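You operate a simulated robot arm through the tools that you are given. There is no shell and no other tool.

The job below is to be done with a simulated robot arm. You get a single attempt, and the scene is never put back.

JOB
Load the green and purple corner pads on the turntable at PAD and lock it at BAND.
Fine: the red knob frees it and ends at HELD.
Where things are to end (x, y in the base frame): purple corner pad within 0.06 m of [1.1, 0.05]; green corner pad within 0.06 m of [1, 0.15].

The check looks at the end state, three seconds after you hand in, the way a careful person would. Anything else that was tipped, shoved, dropped, spilled or broken makes it a failure.

ROBOT AND FRAMES
A 7-joint arm with a two-finger parallel gripper, fixed in place. Base frame: the origin is at the foot of the arm, x ahead of it, y to its left, z up. Lengths are in m, angles in rad, forces in N, time in s.
Its first joint turns from -2.897 to 2.897 rad. Payload 4.4 kg.
The tool frame sits at the grasp point between the pads (the TCP): z along the fingers, y along the line on which they close. The tips reach 0.023 m beyond it. The gripper opens to 0.094 m. The fingers are 0.038 m wide and 0.01 m thick; the gripper's body (0.054 by 0.096 m) begins 0.039 m behind the TCP.
Orientation is told as [roll, pitch, yaw] about the base's x, y, z axes, in that order, counted from this pose: with the fingers straight down and closing along the base's y, the tool's x points along the base's -x, its y along +y and its z along -z.

CONTROLS
- The arm moves only by the tool step_arm. Its argument "deltas" is one flat list of numbers, 7 for each row, row after row: the shift along the tool's x, y, z in cm, then the turn, a rotation vector about the tool's x, y, z in rad, then the closure, from 0 (fully open) to 1 (shut). In form: [x, y, z, ax, ay, az, gripper, x, y, z, ax, ay, az, gripper, ...]. A call has 1 to 20 rows; each row shifts and turns the commanded pose from where the row before left it, along the tool's axes as they then stand. A row lasts 0.2 s, in which the tool goes at most 0.05 m and 0.15 rad; a call with a longer step from one row to the next is refused whole, and so is a gripper value outside its range. A pose out of reach is approached as far as the arm can. The call stops where the force on the tool passes 40 N (or 10 N more than at its start, if that is more) or the arm is blocked; 0.2 s more then pass. The fingers move at their own pace (about 0.072 m/s each) and stop on an object; they squeeze with about 27 N. The grip force told is the motor's: it shows also when the fingers shut on nothing. Time passes only in rows, and 0.2 s behind the last, so rows that do not move let the fingers close. The reply holds the time, the measured pose of the TCP, the force on the tool along the base axes, the opening and the grip force, in the units named above and with some noise, with the torque about the TCP (base axes, N m) and any sound that the robot's microphone picked up.
- Cameras (640 x 400 px; columns grow to the right, rows downward): "scene" is fixed at [0.4002, -0.649, 1.2504]; the picture's right is [0.94, -0.34, 0.00], its down [-0.15, -0.42, -0.89] and it looks along [0.31, 0.84, -0.45] (base axes); focal length 321 px, centre (320, 200). "wrist" rides on the gripper at [0.087, 0.016, -0.074] in the tool frame; the picture's right is [-0.18, 0.98, 0.00], its down [-0.58, -0.11, -0.81] and it looks along [-0.79, -0.15, 0.59] (tool axes); focal length 243 px, centre (320, 200). There is no depth. A picture from a camera that has moved, and an enlarged one, comes with that camera's place and axes in the base frame and with its lens.
- grab_frame(camera): a new picture of that camera. The clock stands still meanwhile.
- close_up(camera, box): a new picture of the part [left, top, right, bottom] of that camera's present view, enlarged. The clock stands still meanwhile.
- finish_job(): hands the job in; it is judged then, once.

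Nothing tells you positions but the pictures and the camera data. Unless the task says otherwise, let go and move clear before handing in.

The tools are called after "Call:" as name(argument=value, ...) on one line, values as JSON. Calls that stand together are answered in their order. step_arm: Moves the arm, as the interface text tells. Its arguments: {"type":"object","properties":{"deltas":{"type":"array","items":{"type":"number"}}},"required":["deltas"]} The other tools are called the same way: grab_frame (camera) takes a picture; close_up (camera, box) takes an enlarged picture of a part of a camera's view; finish_job () hands the job in.

At the start:

```text
time: 0.0
tcp_pos: [0.7066, 0.0336, 1.1136]
tcp_rot: [0.0, 0.0, 0.001]
wrist_force: [0.4, 0.0, -0.9]
ft_torque: [0.02, -0.02, -0.03]
gripper_width: 0.0942
gripper_force: 0.2
```

scene: 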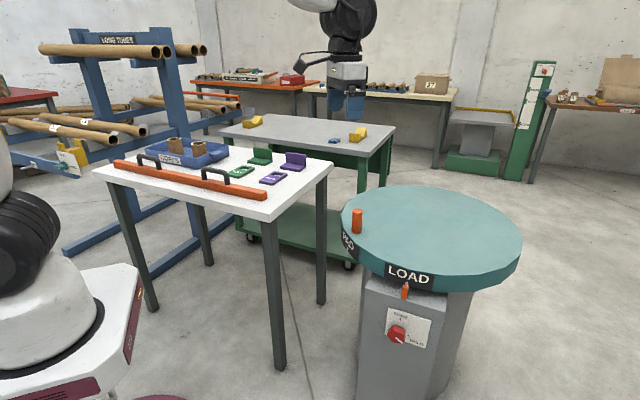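
wrist: 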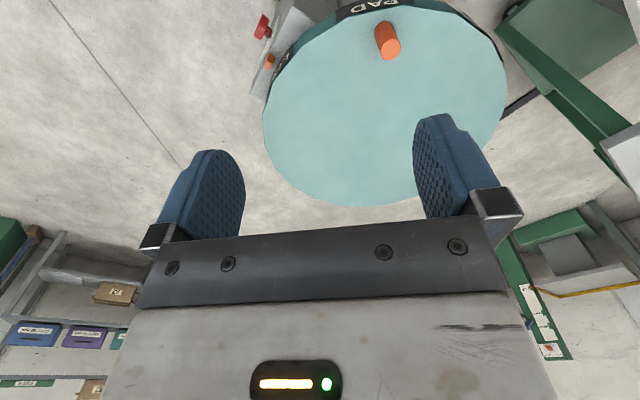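

I see a turntable with a LOAD label in front, a red knob on its pedestal, and green and purple corner pads on the white table. I'll look closer before moving anything.

Call:
close_up(camera="scene", box=[320, 180, 540, 360])

Call:
close_up(camera="scene", box=[365, 260, 445, 360])

Call:
close_up(camera="scene", box=[90, 120, 340, 240])

Call:
close_up(camera="scene", box=[220, 135, 320, 200])

Call:
close_up(camera="wrist", box=[230, 0, 520, 220])

```text
2.22 times, centred on (430, 270) of scene
camera zoom: at [0.4002, -0.649, 1.2504], right [0.94, -0.34, 0.0], down [-0.15, -0.42, -0.89], along [0.31, 0.84, -0.45], focal length 713 px, centre (76, 44)
```

zoom: 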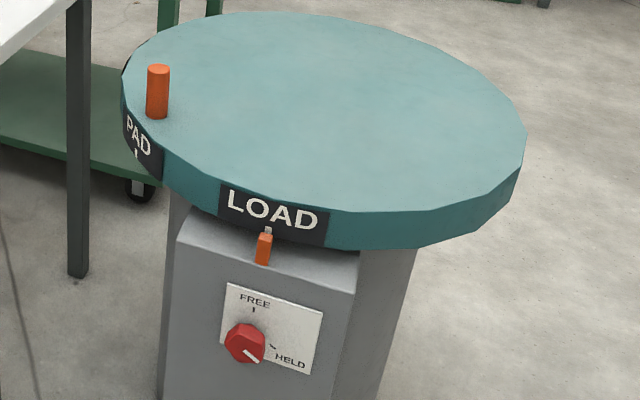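

```text
4.00 times, centred on (405, 310) of scene
camera zoom: at [0.4002, -0.649, 1.2504], right [0.94, -0.34, 0.0], down [-0.15, -0.42, -0.89], along [0.31, 0.84, -0.45], focal length 1283 px, centre (-20, -240)
```

zoom: 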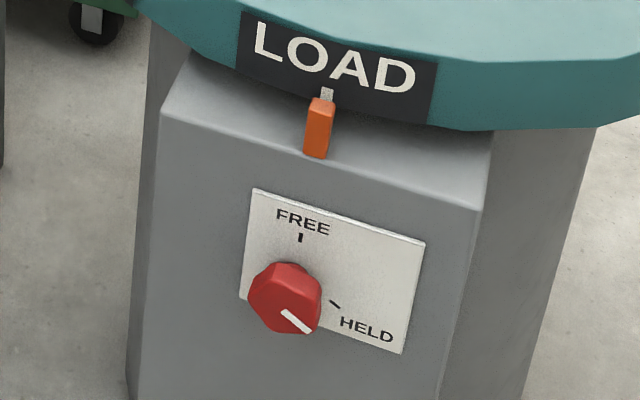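

```text
2.56 times, centred on (215, 180) of scene
camera zoom: at [0.4002, -0.649, 1.2504], right [0.94, -0.34, 0.0], down [-0.15, -0.42, -0.89], along [0.31, 0.84, -0.45], focal length 821 px, centre (589, 251)
```

zoom: 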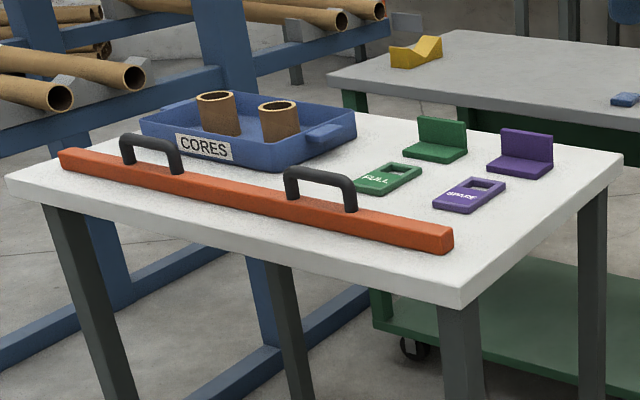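

```text
6.15 times, centred on (270, 168) of scene
camera zoom: at [0.4002, -0.649, 1.2504], right [0.94, -0.34, 0.0], down [-0.15, -0.42, -0.89], along [0.31, 0.84, -0.45], focal length 1974 px, centre (628, 400)
```

zoom: 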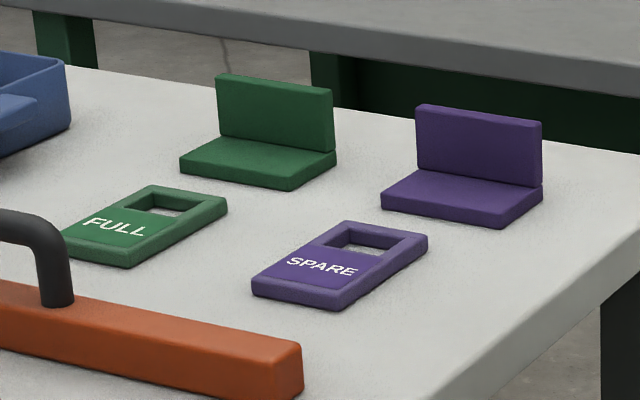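

```text
1.82 times, centred on (375, 110) of wrist
camera zoom: at [0.6218, 0.0477, 1.1886], right [0.18, 0.98, 0.0], down [0.58, -0.11, 0.81], along [0.79, -0.15, -0.59], focal length 441 px, centre (220, 364)
```

zoom: 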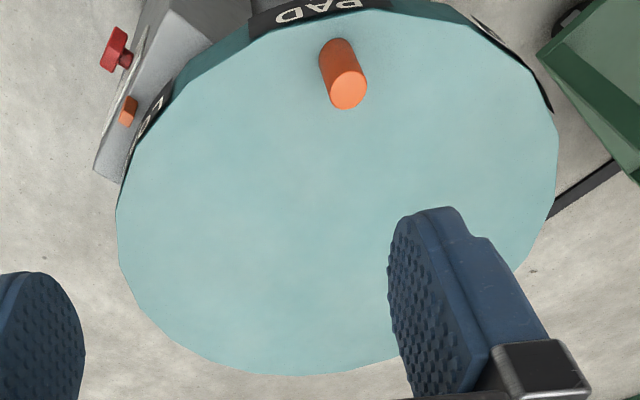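

The peg stands at about (0.81, 0.12) and the turntable's top is near z=0.705. The labels run LOAD, then PAD, then a third one further round. Next I'll move high over the white table to look at the pads.

Call:
step_arm(deltas=[3.1, 3.7, 0, 0, 0, 0, 0, 3.1, 3.7, 0, 0, 0, 0, 0, 3.1, 3.7, 0, 0, 0, 0, 0, 3.1, 3.7, 0, 0, 0, 0, 0, 3.1, 3.7, 0, 0, 0, 0, 0, 3.1, 3.7, 0, 0, 0, 0, 0, 0, 0, 0, 0, 0, -0.15, 0, 0, 0, 0, 0, 0, -0.15, 0, 0, 0, 0, 0, 0, -0.15, 0, 0, 0, 0, 0, 0, -0.15, 0, 0, 0, 0, 0, 0, -0.15, 0, 0, 0, 0, 0, 0, -0.15, 0])

Call:
grab_frame(camera="wrist")

Call:
grab_frame(camera="scene")

```text
time: 2.6
tcp_pos: [0.5218, 0.2543, 1.1134]
tcp_rot: [0.001, 0.0, 0.901]
wrist_force: [0.1, 0.4, 0.6]
ft_torque: [0.03, 0.02, -0.03]
gripper_width: 0.0939
gripper_force: 0.2
```

```text
taken
camera wrist: at [0.4559, 0.1958, 1.1885], right [-0.66, 0.75, 0.0], down [0.45, 0.39, 0.81], along [0.61, 0.53, -0.59], focal length 243 px, centre (320, 200)
```

wrist: 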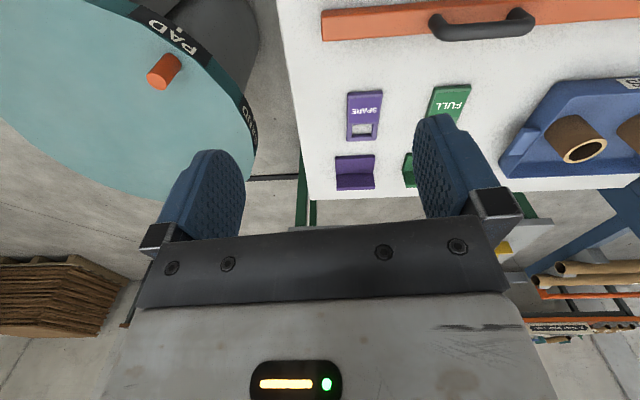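

```text
taken
```

scene: 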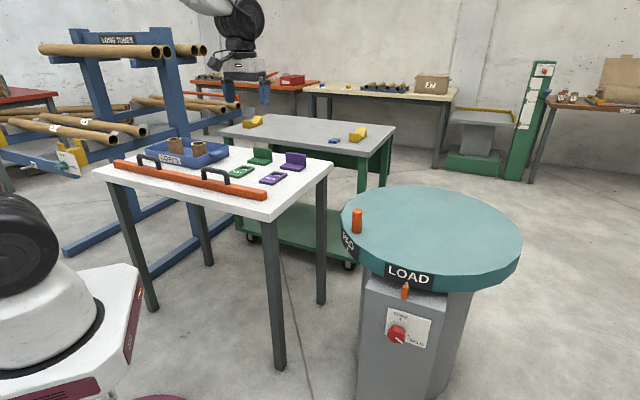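

Call:
close_up(camera="wrist", box=[280, 60, 480, 220])

Call:
close_up(camera="wrist", box=[120, 0, 280, 160])

```text
2.50 times, centred on (380, 140) of wrist
camera zoom: at [0.4559, 0.1958, 1.1885], right [-0.66, 0.75, 0.0], down [0.45, 0.39, 0.81], along [0.61, 0.53, -0.59], focal length 606 px, centre (170, 350)
```

zoom: 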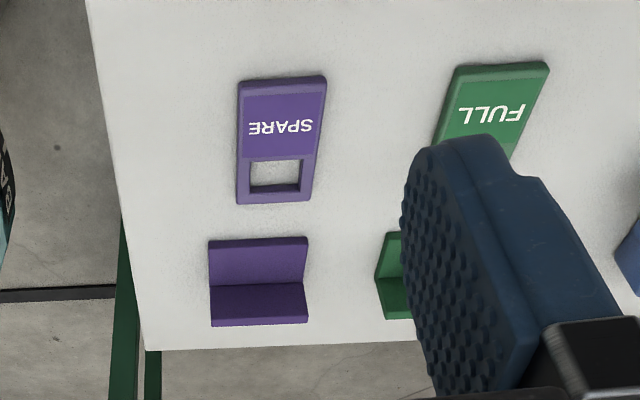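

```text
2.50 times, centred on (200, 80) of wrist
camera zoom: at [0.4559, 0.1958, 1.1885], right [-0.66, 0.75, 0.0], down [0.45, 0.39, 0.81], along [0.61, 0.53, -0.59], focal length 606 px, centre (620, 500)
```

zoom: 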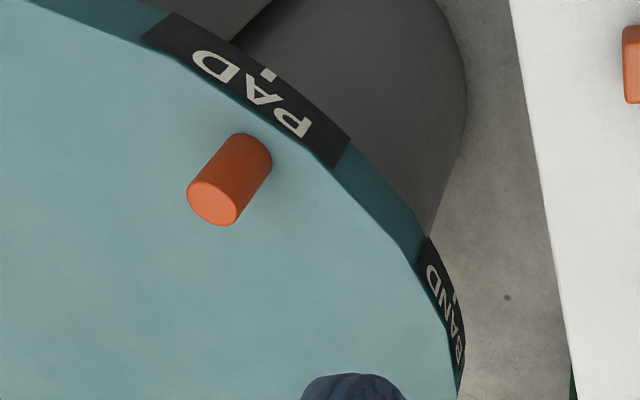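

The pads sit at z of about 0.78 near (0.73, 0.55) and (0.62, 0.68). The ring labels read LOAD, PAD, BAND. The knob is near (0.815, -0.13, 0.51) and faces the 225° direction. I'll go and look at it from close by.

Call:
step_arm(deltas=[2.37, -3.18, 2.57, 0, 0, 0.115, 0, 2.37, -3.18, 2.57, 0, 0, 0, 0, 2.37, -3.18, 2.57, 0, 0, 0, 0, 2.37, -3.18, 2.57, 0, 0, 0, 0, 2.37, -3.18, 2.57, 0, 0, 0, 0, 2.37, -3.18, 2.57, 0, 0, 0, 0, 2.37, -3.18, 2.57, 0, 0, 0, 0, 2.37, -3.18, 2.57, 0, 0, 0, 0, 2.37, -3.18, 2.57, 0, 0, 0, 0, 2.37, -3.18, 2.57, 0, 0, 0, 0, 2.37, -3.18, 2.57, 0, 0, 0, 0, 2.37, -3.18, 2.57, 0, 0, 0, 0, 2.37, -3.18, 2.57, 0, 0, 0, 0, 2.37, -3.18, 2.57, 0, 0, 0, 0])

Call:
grab_frame(camera="wrist")

Call:
grab_frame(camera="scene")

```text
time: 5.6
tcp_pos: [0.6055, -0.2943, 0.7534]
tcp_rot: [-0.001, 0.001, 0.785]
wrist_force: [0.0, -0.6, 0.8]
ft_torque: [-0.01, -0.03, 0.03]
gripper_width: 0.0942
gripper_force: 0.0
```

```text
taken
camera wrist: at [0.5339, -0.3441, 0.8281], right [-0.56, 0.83, 0.0], down [0.49, 0.33, 0.81], along [0.67, 0.45, -0.59], focal length 243 px, centre (320, 200)
```

wrist: 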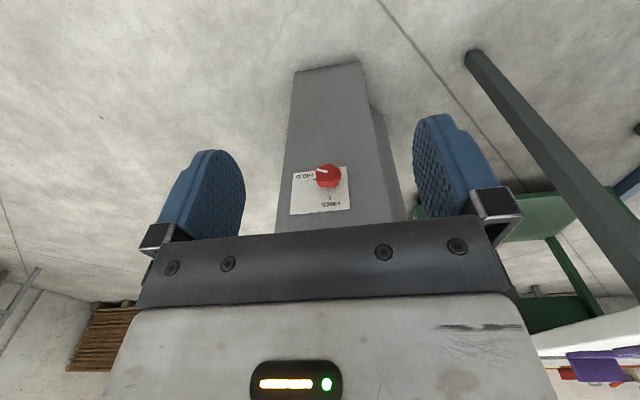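

```text
taken
```

scene: 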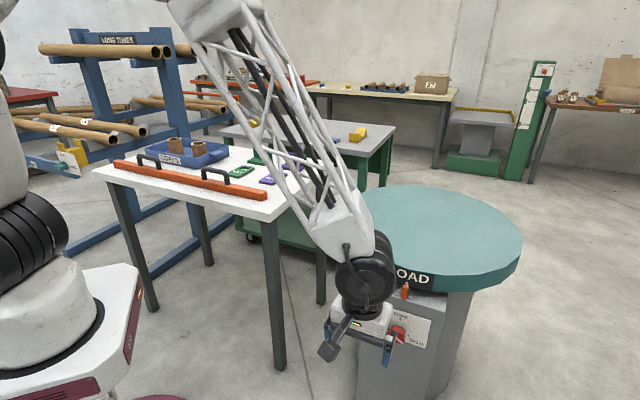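

Call:
close_up(camera="wrist", box=[270, 140, 370, 220])

Call:
close_up(camera="scene", box=[310, 260, 450, 380])

```text
5.00 times, centred on (320, 180) of wrist
camera zoom: at [0.5339, -0.3441, 0.8281], right [-0.56, 0.83, 0.0], down [0.49, 0.33, 0.81], along [0.67, 0.45, -0.59], focal length 1213 px, centre (320, 300)
```

zoom: 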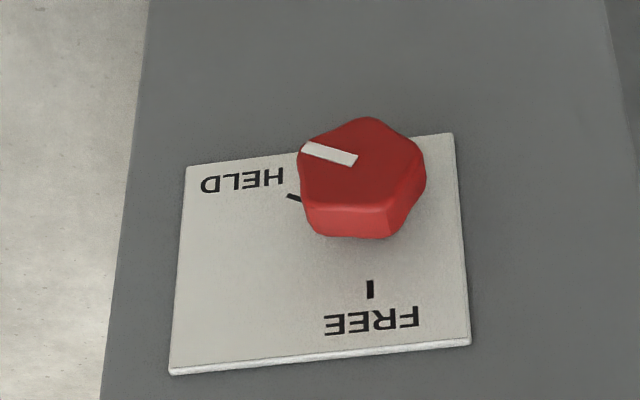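

```text
3.33 times, centred on (380, 320) of scene
camera zoom: at [0.4002, -0.649, 1.2504], right [0.94, -0.34, 0.0], down [-0.15, -0.42, -0.89], along [0.31, 0.84, -0.45], focal length 1069 px, centre (120, -200)
```

zoom: 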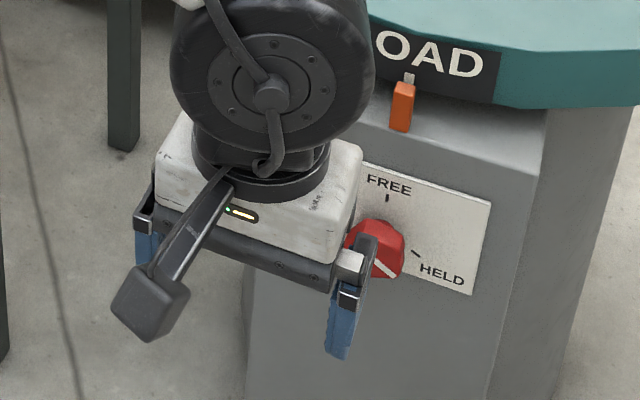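

The knob has a pointer now at HELD. FREE is straight up, about 115° counter-clockwise from there. The knob's front face is near (0.81, -0.137, 0.516). I'll tilt the tool to horizontal along the knob's axis in clear space.

Call:
step_arm(deltas=[0, 0, 0, 0, -0.1428, 0, 0, 0, 0, 0, 0, -0.1428, 0, 0, 0, 0, 0, 0, -0.1428, 0, 0, 0, 0, 0, 0, -0.1428, 0, 0, 0, 0, 0, 0, -0.1428, 0, 0, 0, 0, 0, 0, -0.1428, 0, 0, 0, 0, 0, 0, -0.1428, 0, 0, 0, 0, 0, 0, -0.1428, 0, 0, 0, 0, 0, 0, -0.1428, 0, 0, 0, 0, 0, 0, -0.1428, 0, 0, 0, 0, 0, 0, -0.1428, 0, 0])

Call:
grab_frame(camera="scene")

```text
time: 8.0
tcp_pos: [0.606, -0.2944, 0.7539]
tcp_rot: [-2.736, -1.568, -2.76]
wrist_force: [0.5, 0.1, 0.4]
ft_torque: [-0.03, 0.02, 0.02]
gripper_width: 0.0938
gripper_force: 0.1
```

```text
taken
```

scene: 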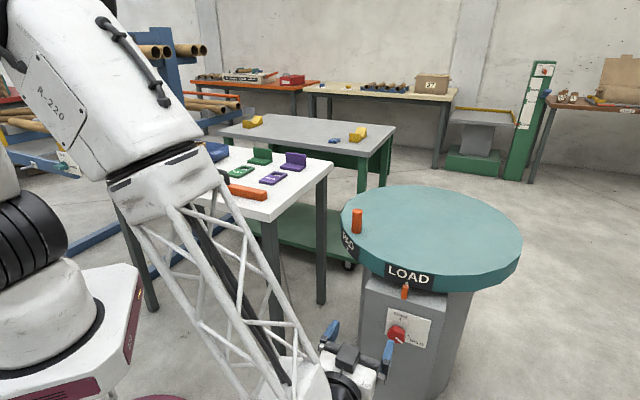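

The tool now points horizontally along the knob axis. I'll line it up at a standoff in front of the knob and test the roll range in clear space.

Call:
step_arm(deltas=[4.76, -0.67, 0, 0, 0, 0, 0, 4.76, -0.67, 0, 0, 0, 0, 0, 4.76, -0.67, 0, 0, 0, 0, 0, 4.76, -0.67, 0, 0, 0, 0, 0, 4.76, -0.67, 0, 0, 0, 0, 0, 0, 0, 4, 0, 0, -0.14, 0, 0, 0, 4, 0, 0, -0.14, 0, 0, 0, 0, 0, 0, -0.14, 0, 0, 0, 0, 0, 0, -0.14, 0, 0, 0, 0, 0, 0, -0.14, 0, 0, 0, 0, 0, 0, -0.14, 0, 0, 0, 0, 0, 0, -0.14, 0, 0, 0, 0, 0, 0, -0.14, 0])

Call:
grab_frame(camera="scene")

Call:
grab_frame(camera="wrist")

```text
time: 10.8
tcp_pos: [0.6992, -0.2715, 0.5226]
tcp_rot: [-1.564, -1.307, 2.353]
wrist_force: [0.6, -0.6, 0.4]
ft_torque: [0.0, 0.0, 0.01]
gripper_width: 0.0942
gripper_force: 0.1
out of reach, approached as far as the arm can: row 7, 8, 9, 10, 11, 12, 13
```

```text
taken
```

scene: 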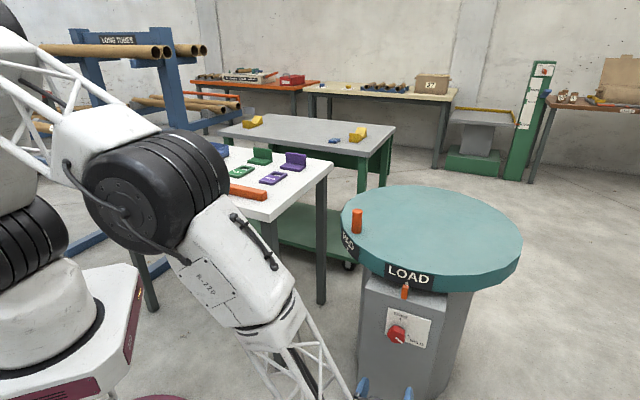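

```text
taken
camera wrist: at [0.6516, -0.3304, 0.434], right [-0.71, 0.7, -0.08], down [-0.6, -0.54, 0.59], along [0.37, 0.47, 0.8], focal length 243 px, centre (320, 200)
```

wrist: 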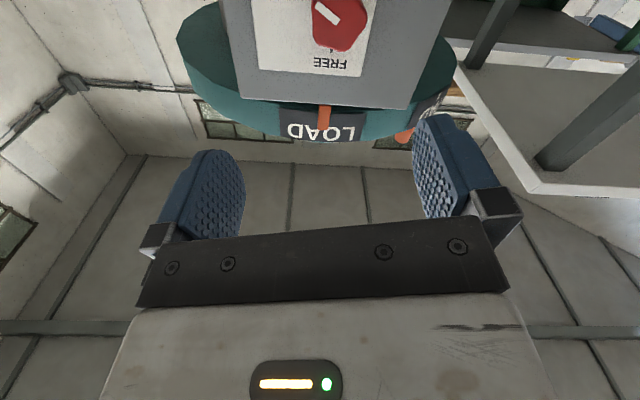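

The negative roll hit a joint limit, but positive roll should have room. I'll roll back the other way.

Call:
step_arm(deltas=[0, 0, 0, 0, 0, 0.14, 0, 0, 0, 0, 0, 0, 0.14, 0, 0, 0, 0, 0, 0, 0.14, 0, 0, 0, 0, 0, 0, 0.14, 0, 0, 0, 0, 0, 0, 0.14, 0, 0, 0, 0, 0, 0, 0.14, 0, 0, 0, 0, 0, 0, 0.14, 0, 0, 0, 0, 0, 0, 0.14, 0])

Call:
grab_frame(camera="wrist")

```text
time: 12.6
tcp_pos: [0.6978, -0.2712, 0.5221]
tcp_rot: [1.567, -0.715, -0.779]
wrist_force: [0.6, -0.9, 0.4]
ft_torque: [-0.02, 0.02, 0.04]
gripper_width: 0.0939
gripper_force: 0.0
```

```text
taken
camera wrist: at [0.592, -0.2713, 0.4779], right [-0.36, 0.36, 0.86], down [-0.2, -0.93, 0.3], along [0.91, -0.07, 0.41], focal length 243 px, centre (320, 200)
```

wrist: 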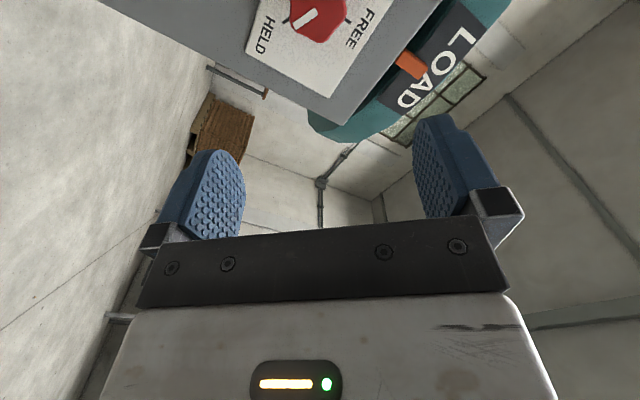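

Call:
step_arm(deltas=[0, 0, 0, 0, 0, 0.14, 0, 0, 0, 0, 0, 0, 0.14, 0, 0, 0, 0, 0, 0, 0.14, 0, 0, 0, 0, 0, 0, 0.14, 0, 0, 0, 0, 0, 0, 0.14, 0, 0, 0, 0, 0, 0, 0.14, 0, 0, 0, 0, 0, 0, 0.14, 0, 0, 0, 0, 0, 0, 0.14, 0, 0, 0, 0, 0, 0, 0.14, 0, 0, 0, 0, 0, 0, 0.14, 0])

Call:
grab_frame(camera="wrist")

Call:
grab_frame(camera="scene")

```text
time: 14.8
tcp_pos: [0.6977, -0.2707, 0.5224]
tcp_rot: [1.568, 0.685, -0.782]
wrist_force: [0.2, 0.4, 0.3]
ft_torque: [0.02, 0.02, 0.01]
gripper_width: 0.094
gripper_force: 0.1
```

```text
taken
camera wrist: at [0.6059, -0.2843, 0.5897], right [0.54, -0.54, 0.64], down [-0.3, -0.84, -0.45], along [0.78, 0.05, -0.62], focal length 243 px, centre (320, 200)
```

wrist: 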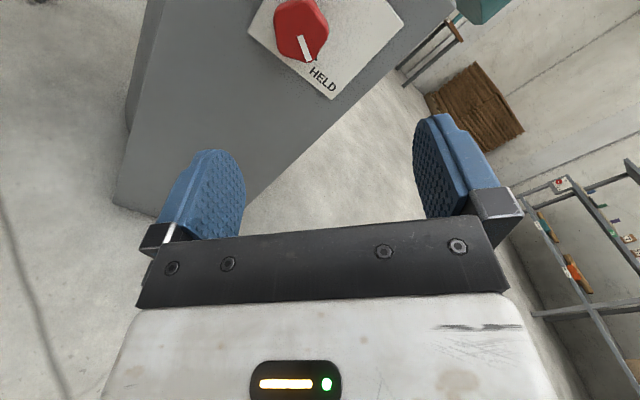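

```text
taken
```

scene: 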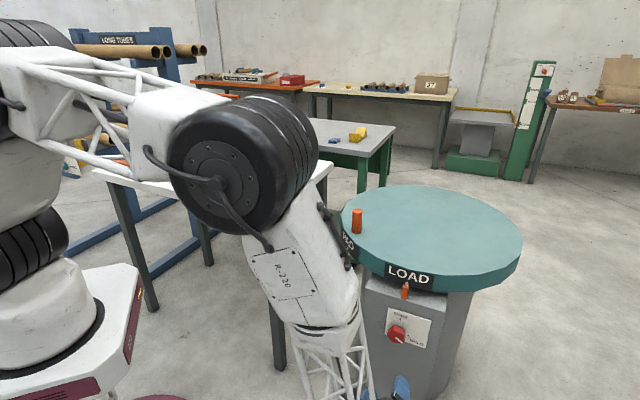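

The knob position is confirmed from several views. I'll centre on its axis and come closer.

Call:
step_arm(deltas=[0.53, -1.67, 0, 0, 0, 0, 0, 0, 0, 3, 0, 0, 0, 0, 0, 0, 3, 0, 0, 0, 0, 0, 0, 3, 0, 0, 0, 0, 0, 0, 2, 0, 0, 0, 0])

Call:
grab_frame(camera="wrist")

Call:
grab_frame(camera="scene")

```text
time: 16.0
tcp_pos: [0.7665, -0.1814, 0.5122]
tcp_rot: [1.567, 0.684, -0.783]
wrist_force: [0.3, -0.3, 0.4]
ft_torque: [-0.03, 0.02, -0.02]
gripper_width: 0.0938
gripper_force: 0.1
```

```text
taken
camera wrist: at [0.6734, -0.1962, 0.58], right [0.54, -0.54, 0.65], down [-0.3, -0.84, -0.45], along [0.79, 0.05, -0.62], focal length 243 px, centre (320, 200)
```

wrist: 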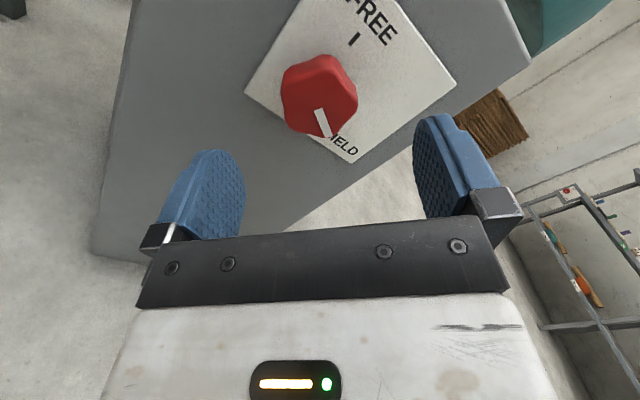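

```text
taken
```

scene: 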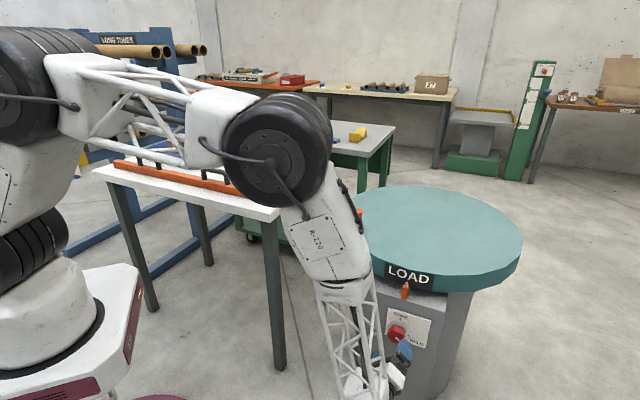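

The knob is centred between the fingers to within 5 mm. Now I'll advance and close on it.

Call:
step_arm(deltas=[0.3, 0.15, 2, 0, 0, 0, 0, 0, 0, 2, 0, 0, 0, 0, 0, 0, 1, 0, 0, 0, 0, 0, 0, 0.7, 0, 0, 0, 0])

Call:
grab_frame(camera="wrist")

Call:
close_up(camera="scene", box=[310, 260, 450, 380])

```text
time: 17.0
tcp_pos: [0.8036, -0.1415, 0.5144]
tcp_rot: [1.569, 0.682, -0.784]
wrist_force: [1.1, 0.1, 0.8]
ft_torque: [-0.02, 0.04, 0.0]
gripper_width: 0.0938
gripper_force: 0.0
```

```text
taken
camera wrist: at [0.7123, -0.1548, 0.5824], right [0.54, -0.54, 0.65], down [-0.3, -0.84, -0.45], along [0.79, 0.05, -0.62], focal length 243 px, centre (320, 200)
```

wrist: 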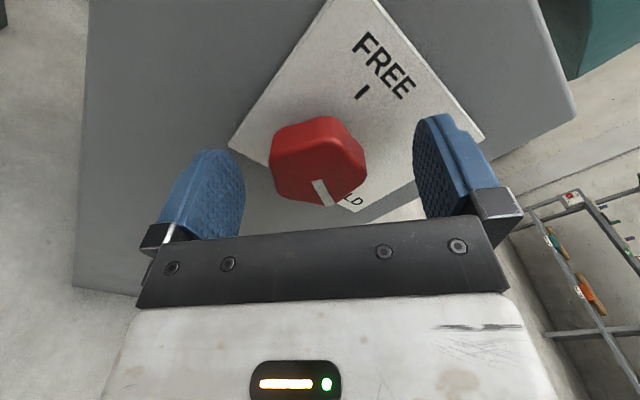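

```text
3.33 times, centred on (380, 320) of scene
camera zoom: at [0.4002, -0.649, 1.2504], right [0.94, -0.34, 0.0], down [-0.15, -0.42, -0.89], along [0.31, 0.84, -0.45], focal length 1069 px, centre (120, -200)
```

zoom: 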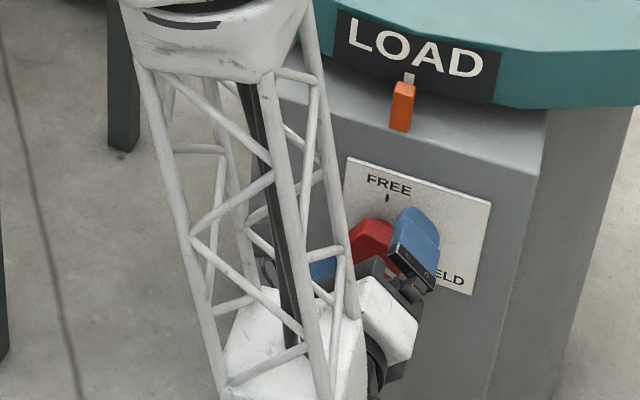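

Call:
step_arm(deltas=[0, 0, 0, 0, 0, 0, 1, 0, 0, 0, 0, 0, 0, 1, 0, 0, 0, 0, 0, 0, 1, 0, 0, 0, 0, 0, 0, 1])

Call:
grab_frame(camera="wrist")

```text
time: 18.0
tcp_pos: [0.802, -0.1396, 0.5129]
tcp_rot: [1.565, 0.688, -0.785]
wrist_force: [-3.9, 19.0, -32.3]
ft_torque: [0.08, 0.09, -0.15]
gripper_width: 0.0459
gripper_force: 44.6
```

```text
taken
camera wrist: at [0.7112, -0.1537, 0.5809], right [0.55, -0.54, 0.64], down [-0.3, -0.84, -0.45], along [0.78, 0.05, -0.62], focal length 243 px, centre (320, 200)
```

wrist: 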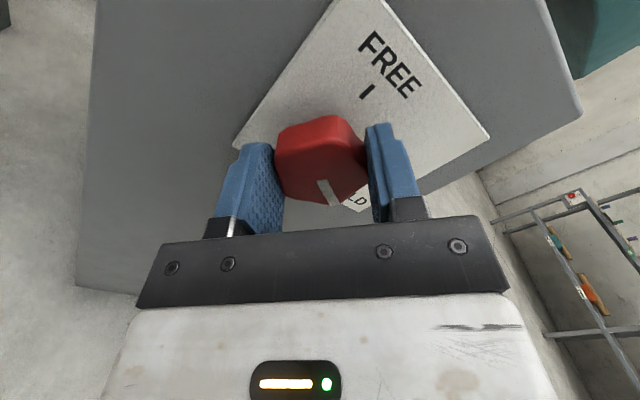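

The grip is on but pushes sideways with about 35 N, so I'll recentre a few millimetres before turning.

Call:
step_arm(deltas=[0, -0.2, 0, 0, 0, 0, 1, 0, -0.1, 0, 0, 0, 0, 1])

```text
time: 18.6
tcp_pos: [0.8033, -0.1401, 0.5136]
tcp_rot: [1.571, 0.682, -0.784]
wrist_force: [-4.7, 11.3, -22.9]
ft_torque: [-0.17, 0.38, -0.24]
gripper_width: 0.0461
gripper_force: 45.4
```

Call:
step_arm(deltas=[0, -0.35, 0, 0, 0, 0, 1, 0, 0, 0, 0, 0, 0, 1])

```text
time: 19.2
tcp_pos: [0.8026, -0.1398, 0.5127]
tcp_rot: [1.573, 0.679, -0.781]
wrist_force: [-16.7, -17.8, 29.7]
ft_torque: [0.51, -0.64, -0.11]
gripper_width: 0.0458
gripper_force: 45.2
```

Call:
step_arm(deltas=[0, 0.15, -0.15, 0, 0, 0, 1])

```text
time: 19.6
tcp_pos: [0.8027, -0.1393, 0.5125]
tcp_rot: [1.571, 0.679, -0.781]
wrist_force: [18.5, 4.3, 23.5]
ft_torque: [0.57, -0.69, -0.74]
gripper_width: 0.0458
gripper_force: 45.0
```

Call:
step_arm(deltas=[0, 0.1, 0.1, 0, 0, -0.08, 1, 0, 0, 0, 0, 0, -0.1, 1, 0, 0, 0, 0, 0, -0.1, 1])

Call:
grab_frame(camera="wrist")

```text
time: 20.4
tcp_pos: [0.8025, -0.1394, 0.512]
tcp_rot: [1.57, 0.401, -0.781]
wrist_force: [36.3, 8.7, 4.5]
ft_torque: [0.2, -0.2, -0.53]
gripper_width: 0.0459
gripper_force: 44.7
```

```text
taken
camera wrist: at [0.6987, -0.1417, 0.5609], right [0.39, -0.39, 0.83], down [-0.22, -0.92, -0.33], along [0.89, -0.05, -0.45], focal length 243 px, centre (320, 200)
```

wrist: 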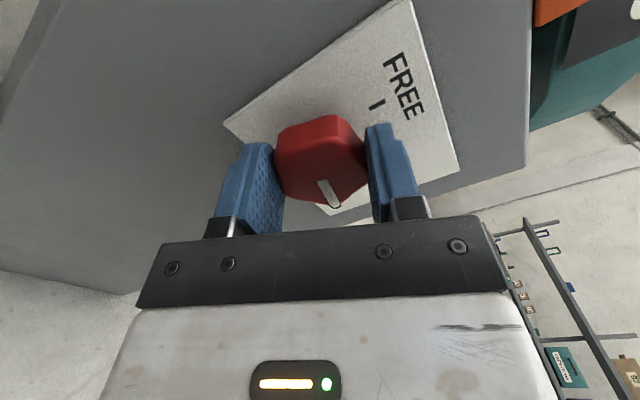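

Call:
step_arm(deltas=[-0.15, 0.03, 0.2, 0, 0, 0, 1])

```text
time: 20.9
tcp_pos: [0.8017, -0.1388, 0.5117]
tcp_rot: [1.57, 0.405, -0.782]
wrist_force: [-11.6, 0.6, 10.8]
ft_torque: [0.75, -0.73, 0.2]
gripper_width: 0.0459
gripper_force: 44.9
stopped in row 1: the force on the tool passed its limit at 51 N (the readings are from after the stop); the commanded pose is now the measured one
```

Call:
step_arm(deltas=[0, 0, 0, 0, 0, -0.08, 1, 0, 0, 0, 0, 0, -0.08, 1, 0, 0, 0, 0, 0, -0.08, 1, 0, 0, 0, 0, 0, -0.08, 1])

```text
time: 21.9
tcp_pos: [0.8008, -0.1388, 0.5106]
tcp_rot: [1.566, 0.086, -0.781]
wrist_force: [2.9, -7.6, -30.9]
ft_torque: [-0.1, 0.31, -0.13]
gripper_width: 0.0458
gripper_force: 45.2
```

Call:
step_arm(deltas=[0, -0.12, 0, 0, 0, -0.08, 1, 0, 0, 0, 0, 0, -0.08, 1, 0, 0, 0, 0, 0, -0.08, 1, 0, 0, 0, 0, 0, -0.08, 1])

Call:
grab_frame(camera="wrist")

```text
time: 22.9
tcp_pos: [0.8027, -0.1388, 0.5086]
tcp_rot: [1.569, -0.198, -0.782]
wrist_force: [7.6, -0.1, -6.2]
ft_torque: [0.22, -0.19, 0.16]
gripper_width: 0.0459
gripper_force: 45.2
stopped in row 4: the force on the tool passed its limit at 44 N (the readings are from after the stop); the commanded pose is now the measured one
```

```text
taken
camera wrist: at [0.688, -0.1311, 0.5087], right [-0.01, 0.01, 1.0], down [-0.15, -0.99, 0.01], along [0.99, -0.15, 0.01], focal length 243 px, centre (320, 200)
```

wrist: 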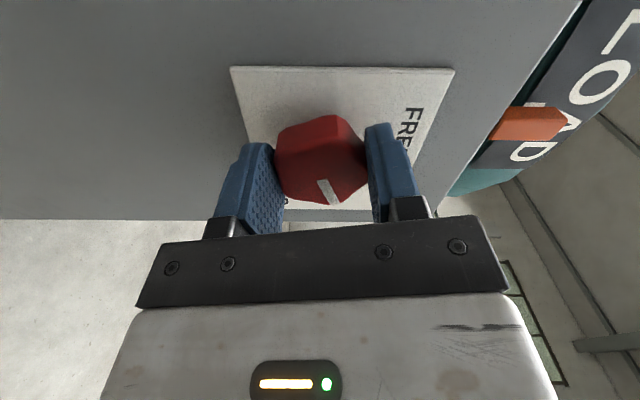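

Call:
step_arm(deltas=[0, 0, 0, 0, 0, -0.08, 1, 0, 0, 0, 0, 0, -0.08, 1, 0, 0, 0, 0, 0, -0.08, 1, 0, 0, 0, 0, 0, -0.08, 1])

```text
time: 23.5
tcp_pos: [0.8022, -0.1393, 0.5092]
tcp_rot: [1.565, -0.36, -0.783]
wrist_force: [8.5, 1.3, -11.9]
ft_torque: [0.06, -0.01, 0.19]
gripper_width: 0.0459
gripper_force: 45.0
stopped in row 3: the force on the tool passed its limit at 43 N (the readings are from after the stop); the commanded pose is now the measured one
```

Call:
step_arm(deltas=[0, -0.03, 0, 0, 0, -0.08, 1, 0, -0.03, 0, 0, 0, -0.08, 1, 0, 0, 0, 0, 0, -0.08, 1, 0, 0, 0, 0, 0, -0.08, 1])

```text
time: 24.4
tcp_pos: [0.8031, -0.1397, 0.5076]
tcp_rot: [1.566, -0.599, -0.781]
wrist_force: [7.5, 2.6, -5.4]
ft_torque: [0.12, -0.13, 0.49]
gripper_width: 0.0459
gripper_force: 44.7
stopped in row 4: the force on the tool passed its limit at 43 N (the readings are from after the stop); the commanded pose is now the measured one
```

Call:
step_arm(deltas=[0, -0.03, 0, 0, 0, -0.08, 1, 0, -0.03, 0, 0, 0, -0.08, 1, 0, -0.02, 0, 0, 0, -0.08, 1, 0, 0, 0, 0, 0, -0.08, 1])

Call:
grab_frame(camera="wrist")

```text
time: 25.2
tcp_pos: [0.8026, -0.1398, 0.5071]
tcp_rot: [1.563, -0.838, -0.779]
wrist_force: [10.2, 2.0, -12.1]
ft_torque: [0.01, 0.09, 0.4]
gripper_width: 0.046
gripper_force: 44.8
stopped in row 4: the force on the tool passed its limit at 42 N (the readings are from after the stop); the commanded pose is now the measured one
```

```text
taken
camera wrist: at [0.7016, -0.1449, 0.454], right [-0.43, 0.43, 0.79], down [-0.23, -0.9, 0.36], along [0.87, -0.03, 0.49], focal length 243 px, centre (320, 200)
```

wrist: 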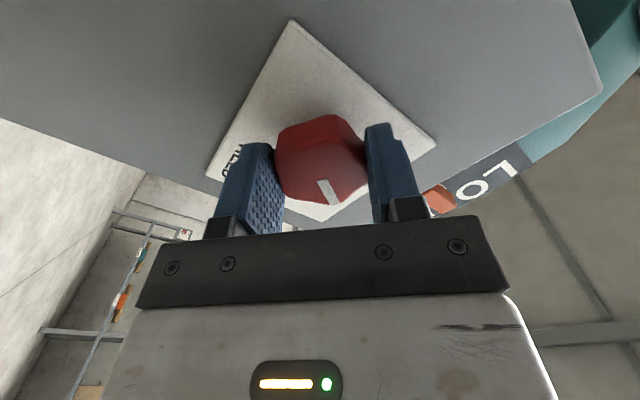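

Call:
step_arm(deltas=[0, -0.03, 0, 0, 0, -0.08, 1, 0, -0.03, 0, 0, 0, -0.08, 1, 0, -0.02, 0, 0, 0, -0.08, 1, 0, 0, 0, 0, 0, -0.08, 1])

Call:
close_up(camera="wrist", box=[200, 0, 460, 240])

```text
time: 26.2
tcp_pos: [0.8049, -0.142, 0.5076]
tcp_rot: [1.563, -1.16, -0.777]
wrist_force: [22.6, -12.3, -5.4]
ft_torque: [-0.37, 0.38, 0.18]
gripper_width: 0.045
gripper_force: 45.2
```

```text
1.67 times, centred on (330, 120) of wrist
camera zoom: at [0.7175, -0.1609, 0.4355], right [-0.58, 0.59, 0.56], down [-0.33, -0.8, 0.49], along [0.74, 0.1, 0.67], focal length 404 px, centre (303, 333)
```

zoom: 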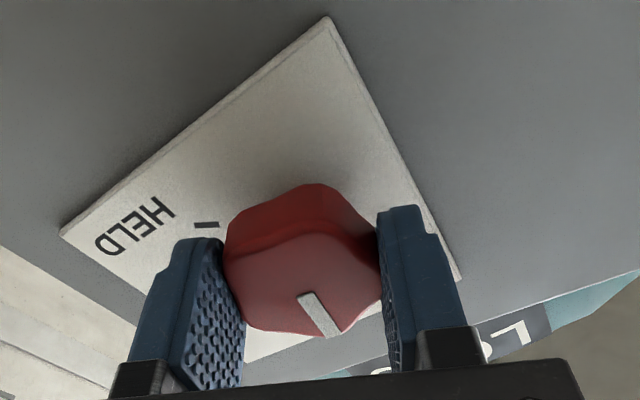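

Call:
step_arm(deltas=[0, 0, 0, 0, 0, -0.08, 1, 0, 0, 0, 0, 0, -0.06, 1])

Call:
close_up(camera="wrist", box=[200, 0, 460, 240])

Call:
close_up(camera="scene", box=[340, 260, 450, 380])

```text
time: 26.8
tcp_pos: [0.8043, -0.1414, 0.5068]
tcp_rot: [1.558, -1.287, -0.773]
wrist_force: [6.8, -3.2, -5.9]
ft_torque: [-0.13, 0.17, 0.05]
gripper_width: 0.045
gripper_force: 45.5
stopped in row 2: the force on the tool passed its limit at 42 N (the readings are from after the stop); the commanded pose is now the measured one
```

```text
1.67 times, centred on (330, 120) of wrist
camera zoom: at [0.7245, -0.1678, 0.4297], right [-0.63, 0.63, 0.45], down [-0.38, -0.76, 0.53], along [0.68, 0.16, 0.72], focal length 404 px, centre (303, 333)
```

zoom: 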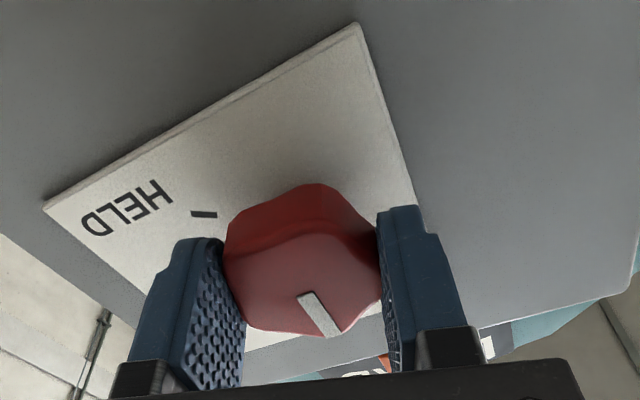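

```text
3.33 times, centred on (395, 320) of scene
camera zoom: at [0.4002, -0.649, 1.2504], right [0.94, -0.34, 0.0], down [-0.15, -0.42, -0.89], along [0.31, 0.84, -0.45], focal length 1069 px, centre (70, -200)
```

zoom: 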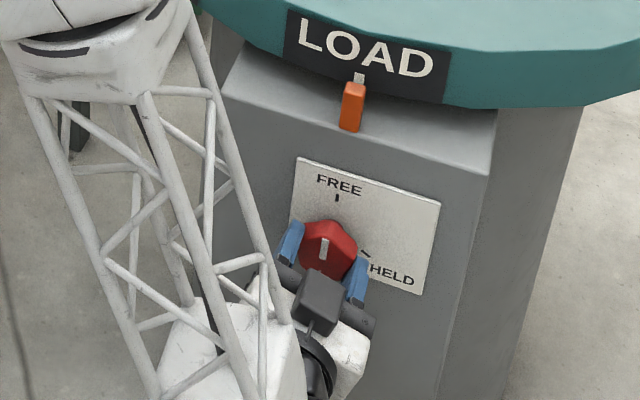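

Call:
close_up(camera="scene", box=[380, 300, 430, 350])

```text
8.00 times, centred on (405, 325) of scene
camera zoom: at [0.4002, -0.649, 1.2504], right [0.94, -0.34, 0.0], down [-0.15, -0.42, -0.89], along [0.31, 0.84, -0.45], focal length 2566 px, centre (-360, -800)
```

zoom: 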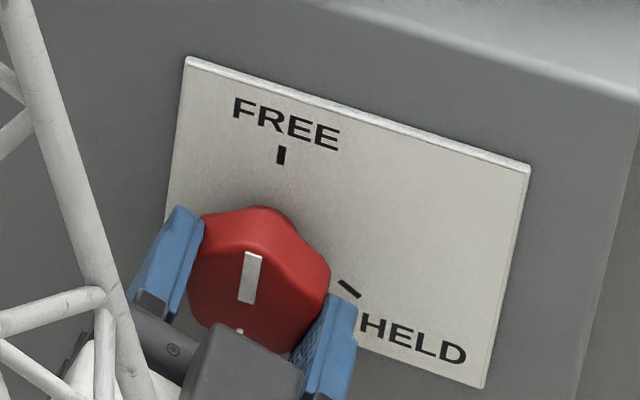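

In the scene view the pointer now stands straight up at FREE. I'll release the knob and back off.

Call:
step_arm(deltas=[0, 0, 0, 0, 0, 0, 0, 0, 0, 0, 0, 0, 0, 0, 0, 0, 0, 0, 0, 0, 0, 0, 0, -3, 0, 0, 0, 0, 0, 0, -4, 0, 0, 0, 0, 0, 0, -4, 0, 0, 0, 0, 0, 0, -4, 0, 0, 0, 0])

Call:
grab_frame(camera="scene")

Call:
close_up(camera="scene", box=[360, 250, 450, 350])

```text
time: 28.4
tcp_pos: [0.7001, -0.2471, 0.5082]
tcp_rot: [1.558, -1.288, -0.773]
wrist_force: [-0.5, -0.6, 1.1]
ft_torque: [-0.02, -0.02, 0.02]
gripper_width: 0.0939
gripper_force: 0.0
```

```text
taken
```

scene: 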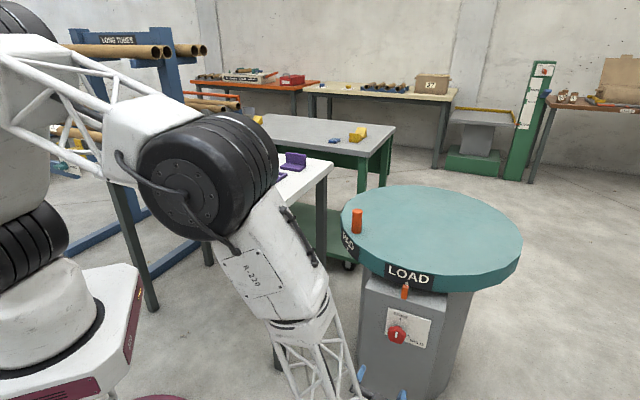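

```text
4.00 times, centred on (405, 300) of scene
camera zoom: at [0.4002, -0.649, 1.2504], right [0.94, -0.34, 0.0], down [-0.15, -0.42, -0.89], along [0.31, 0.84, -0.45], focal length 1283 px, centre (-20, -200)
```

zoom: 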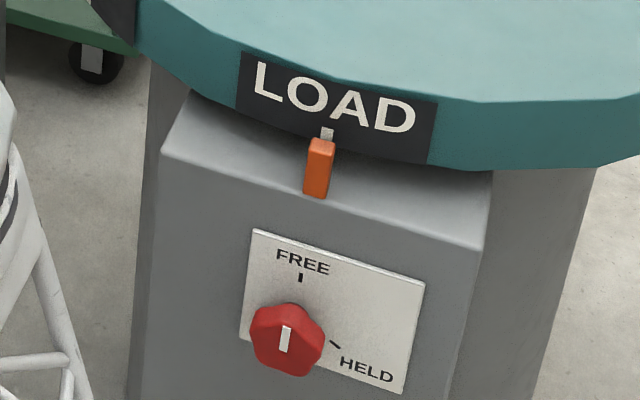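

The knob is at FREE. Next I'll bring the tool back to vertical and go to the peg.

Call:
step_arm(deltas=[0, 0, -3, 0, 0, -0.14, 0, 0, 0, -3, 0, 0, -0.14, 0, -4.5, 0, 0, 0, 0, 0, 0, -4.5, 0, 0, 0, 0, 0, 0, -4.5, 0, 0, 0, 0, 0, 0, -4.5, 0, 0, 0, 0, 0, 0, -4.5, 0, 0, 0, 0, 0, 0, -4.5, 0, 0, 0, 0, 0, 0, -4.5, 0, 0, 0, 0, 0, 0, 0, 0, 0, 0, 0.1428, 0, 0, 0, 0, 0, 0, 0.1428, 0, 0, 0, 0, 0, 0, 0.1428, 0, 0, 0, 0, 0, 0, 0.1428, 0, 0, 0, 0, 0, 0, 0.1428, 0, 0, 0, 0, 0, 0, 0.1428, 0, 0, 0, 0, 0, 0, 0.1428, 0, 0, 0, 0, 0, 0, 0.1428, 0, 0, 0, 0, 0, 0, 0.1428, 0, 0, 0, 0, 0, 0, 0.1428, 0, 0, 0, 0, 0, 0, 0.1428, 0, 0])

Call:
grab_frame(camera="scene")

```text
time: 32.6
tcp_pos: [0.6578, -0.2904, 0.8229]
tcp_rot: [0.001, 0.007, 0.787]
wrist_force: [-0.2, -0.8, 0.1]
ft_torque: [0.0, 0.0, 0.04]
gripper_width: 0.0936
gripper_force: 0.0
```

```text
taken
```

scene: 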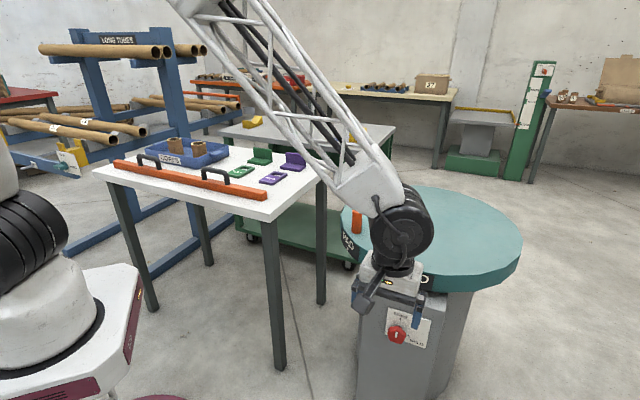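

Call:
step_arm(deltas=[0, 0, -4.5, 0, 0, 0.13, 0, 0, 0, -4.5, 0, 0, 0.13, 0, 0, 0, -4, 0, 0, 0.13, 0, 0, 0, 0, 0, 0, 0.13, 0, 0, 0, 0, 0, 0, 0.13, 0, 0, 0, 0, 0, 0, 0.135, 0, 0.5, 4.6, 0, 0, 0, 0, 0, 0.5, 4.6, 0, 0, 0, 0, 0, 0.5, 4.6, 0, 0, 0, 0, 0, 0.5, 4.6, 0, 0, 0, 0, 0, 0.5, 4.6, 0, 0, 0, 0, 0, 0.5, 4.6, 0, 0, 0, 0, 0, 0.5, 4.6, 0, 0, 0, 0, 0, 0.5, 4.6, 0, 0, 0, 0, 0, 0.5, 4.6, 0, 0, 0, 0, 0])

Call:
grab_frame(camera="wrist")

Call:
grab_frame(camera="scene")

```text
time: 35.8
tcp_pos: [0.6126, 0.1249, 0.9543]
tcp_rot: [0.002, 0.005, 0.0]
wrist_force: [0.1, 0.1, 0.3]
ft_torque: [-0.02, 0.03, 0.0]
gripper_width: 0.094
gripper_force: 0.1
```

```text
taken
camera wrist: at [0.5273, 0.1397, 1.0306], right [0.18, 0.98, 0.0], down [0.59, -0.11, 0.8], along [0.79, -0.15, -0.6], focal length 243 px, centre (320, 200)
```

wrist: 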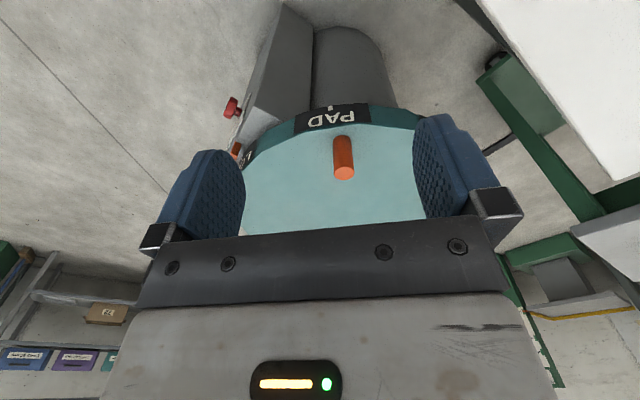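

```text
taken
```

scene: 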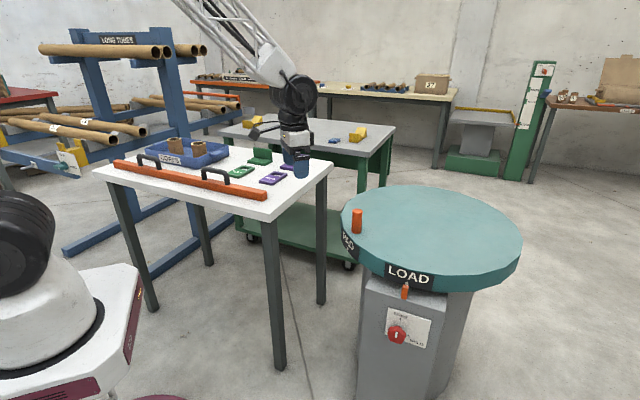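

The peg is at about (0.804, 0.1255), with its top near 0.775. I'll move over it and come down with the fingers open.

Call:
step_arm(deltas=[-4.8, 0, 0, 0, 0, 0.05, 0, -4.8, 0, 0, 0, 0, 0.05, 0, -4.8, 0.2, 0, 0, 0, 0, 0, -4.8, 0.6, 0, 0, 0, 0, 0, 0, 0.5, 4, 0, 0, 0, 0, 0, 0, 4, 0, 0, 0, 0, 0, 0, 2, 0, 0, 0, 0])

Call:
grab_frame(camera="wrist")

Call:
close_up(camera="scene", box=[280, 140, 440, 260])

```text
time: 37.4
tcp_pos: [0.805, 0.1249, 0.852]
tcp_rot: [0.001, 0.003, -0.1]
wrist_force: [0.1, -0.3, -0.3]
ft_torque: [-0.03, -0.01, -0.02]
gripper_width: 0.0945
gripper_force: 0.1
```

```text
taken
camera wrist: at [0.7218, 0.1483, 0.928], right [0.28, 0.96, 0.0], down [0.57, -0.17, 0.8], along [0.77, -0.23, -0.59], focal length 243 px, centre (320, 200)
```

wrist: 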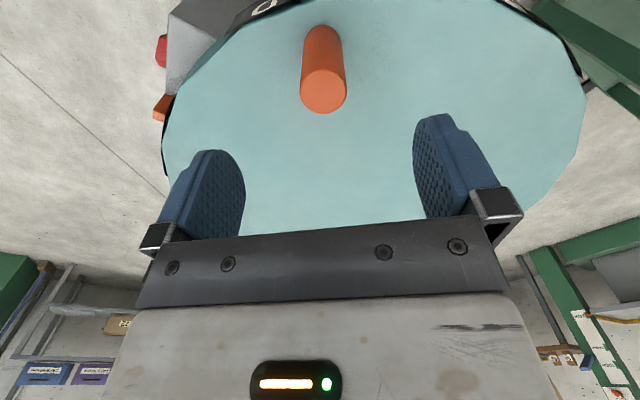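

```text
3.33 times, centred on (360, 200) of scene
camera zoom: at [0.4002, -0.649, 1.2504], right [0.94, -0.34, 0.0], down [-0.15, -0.42, -0.89], along [0.31, 0.84, -0.45], focal length 1069 px, centre (187, 200)
```

zoom: 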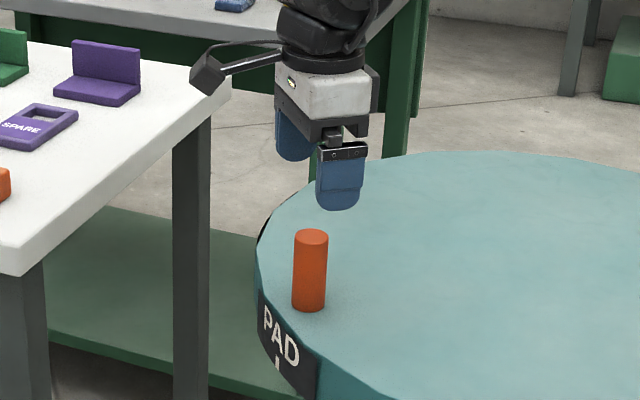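

Call:
step_arm(deltas=[0, 0.1, 4, 0, 0, 0, 0, 0, 0, 4, 0, 0, 0, 0, 0, 0, 2.5, 0, 0, 0, 0, 0, 0, 0, 0, 0, 0, 0.6, 0, 0, 0, 0, 0, 0, 0.6, 0, 0, 0, 0, 0, 0, 0.6])

Call:
grab_frame(camera="wrist")

Call:
close_up(camera="scene", box=[280, 140, 440, 260])

```text
time: 38.8
tcp_pos: [0.8045, 0.1263, 0.749]
tcp_rot: [-0.001, 0.007, -0.098]
wrist_force: [0.6, -0.7, 1.5]
ft_torque: [-0.02, 0.0, -0.02]
gripper_width: 0.0374
gripper_force: 0.1
```

```text
taken
camera wrist: at [0.7213, 0.1494, 0.8232], right [0.28, 0.96, 0.0], down [0.57, -0.17, 0.8], along [0.77, -0.23, -0.59], focal length 243 px, centre (320, 200)
```

wrist: 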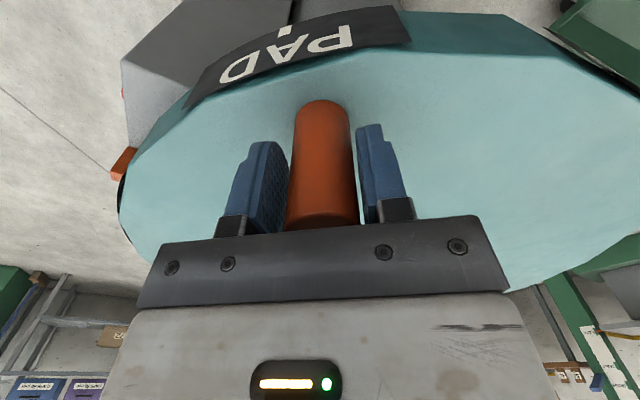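

```text
3.33 times, centred on (360, 200) of scene
camera zoom: at [0.4002, -0.649, 1.2504], right [0.94, -0.34, 0.0], down [-0.15, -0.42, -0.89], along [0.31, 0.84, -0.45], focal length 1069 px, centre (187, 200)
```

zoom: 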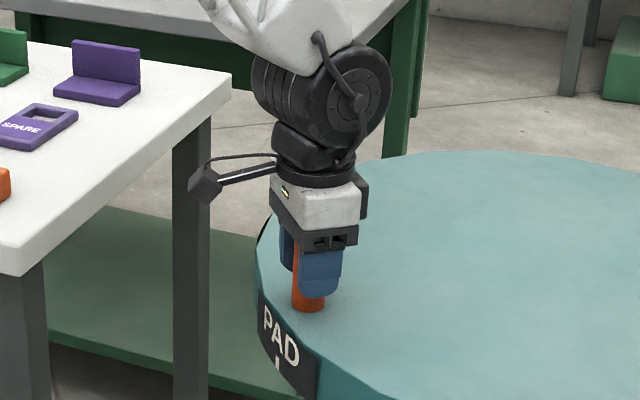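

The peg is loosely caged between the fingers. Now I'll push it along its arc around the table centre, counter-clockwise, toward PAD.

Call:
step_arm(deltas=[-0.053, -1.614, 0, 0, 0, -0.0654, 0.6, -0.053, -1.614, 0, 0, 0, -0.0654, 0.6, -0.053, -1.614, 0, 0, 0, -0.0654, 0.6, -0.053, -1.614, 0, 0, 0, -0.0654, 0.6])

Call:
grab_frame(camera="scene")

Call:
grab_frame(camera="wrist")

```text
time: 39.8
tcp_pos: [0.807, 0.0623, 0.7481]
tcp_rot: [-0.001, 0.005, 0.164]
wrist_force: [0.2, 0.0, -0.4]
ft_torque: [0.04, -0.03, -0.01]
gripper_width: 0.0375
gripper_force: 0.1
```

```text
taken
```

scene: 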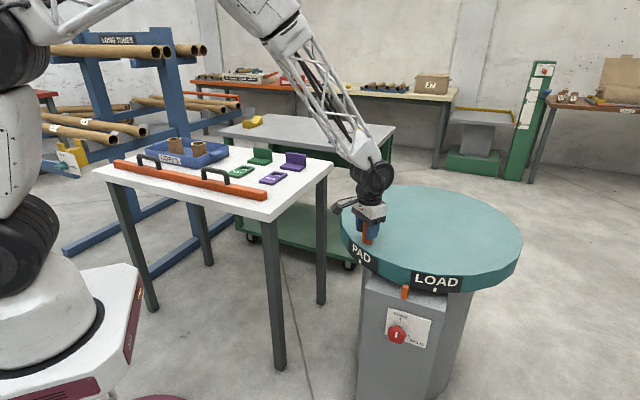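

```text
taken
camera wrist: at [0.72, 0.0627, 0.8235], right [0.02, 1.0, 0.0], down [0.6, -0.01, 0.8], along [0.8, -0.02, -0.6], focal length 243 px, centre (320, 200)
```

wrist: 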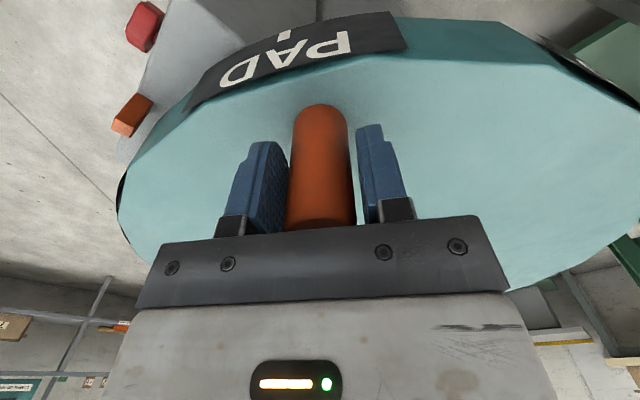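

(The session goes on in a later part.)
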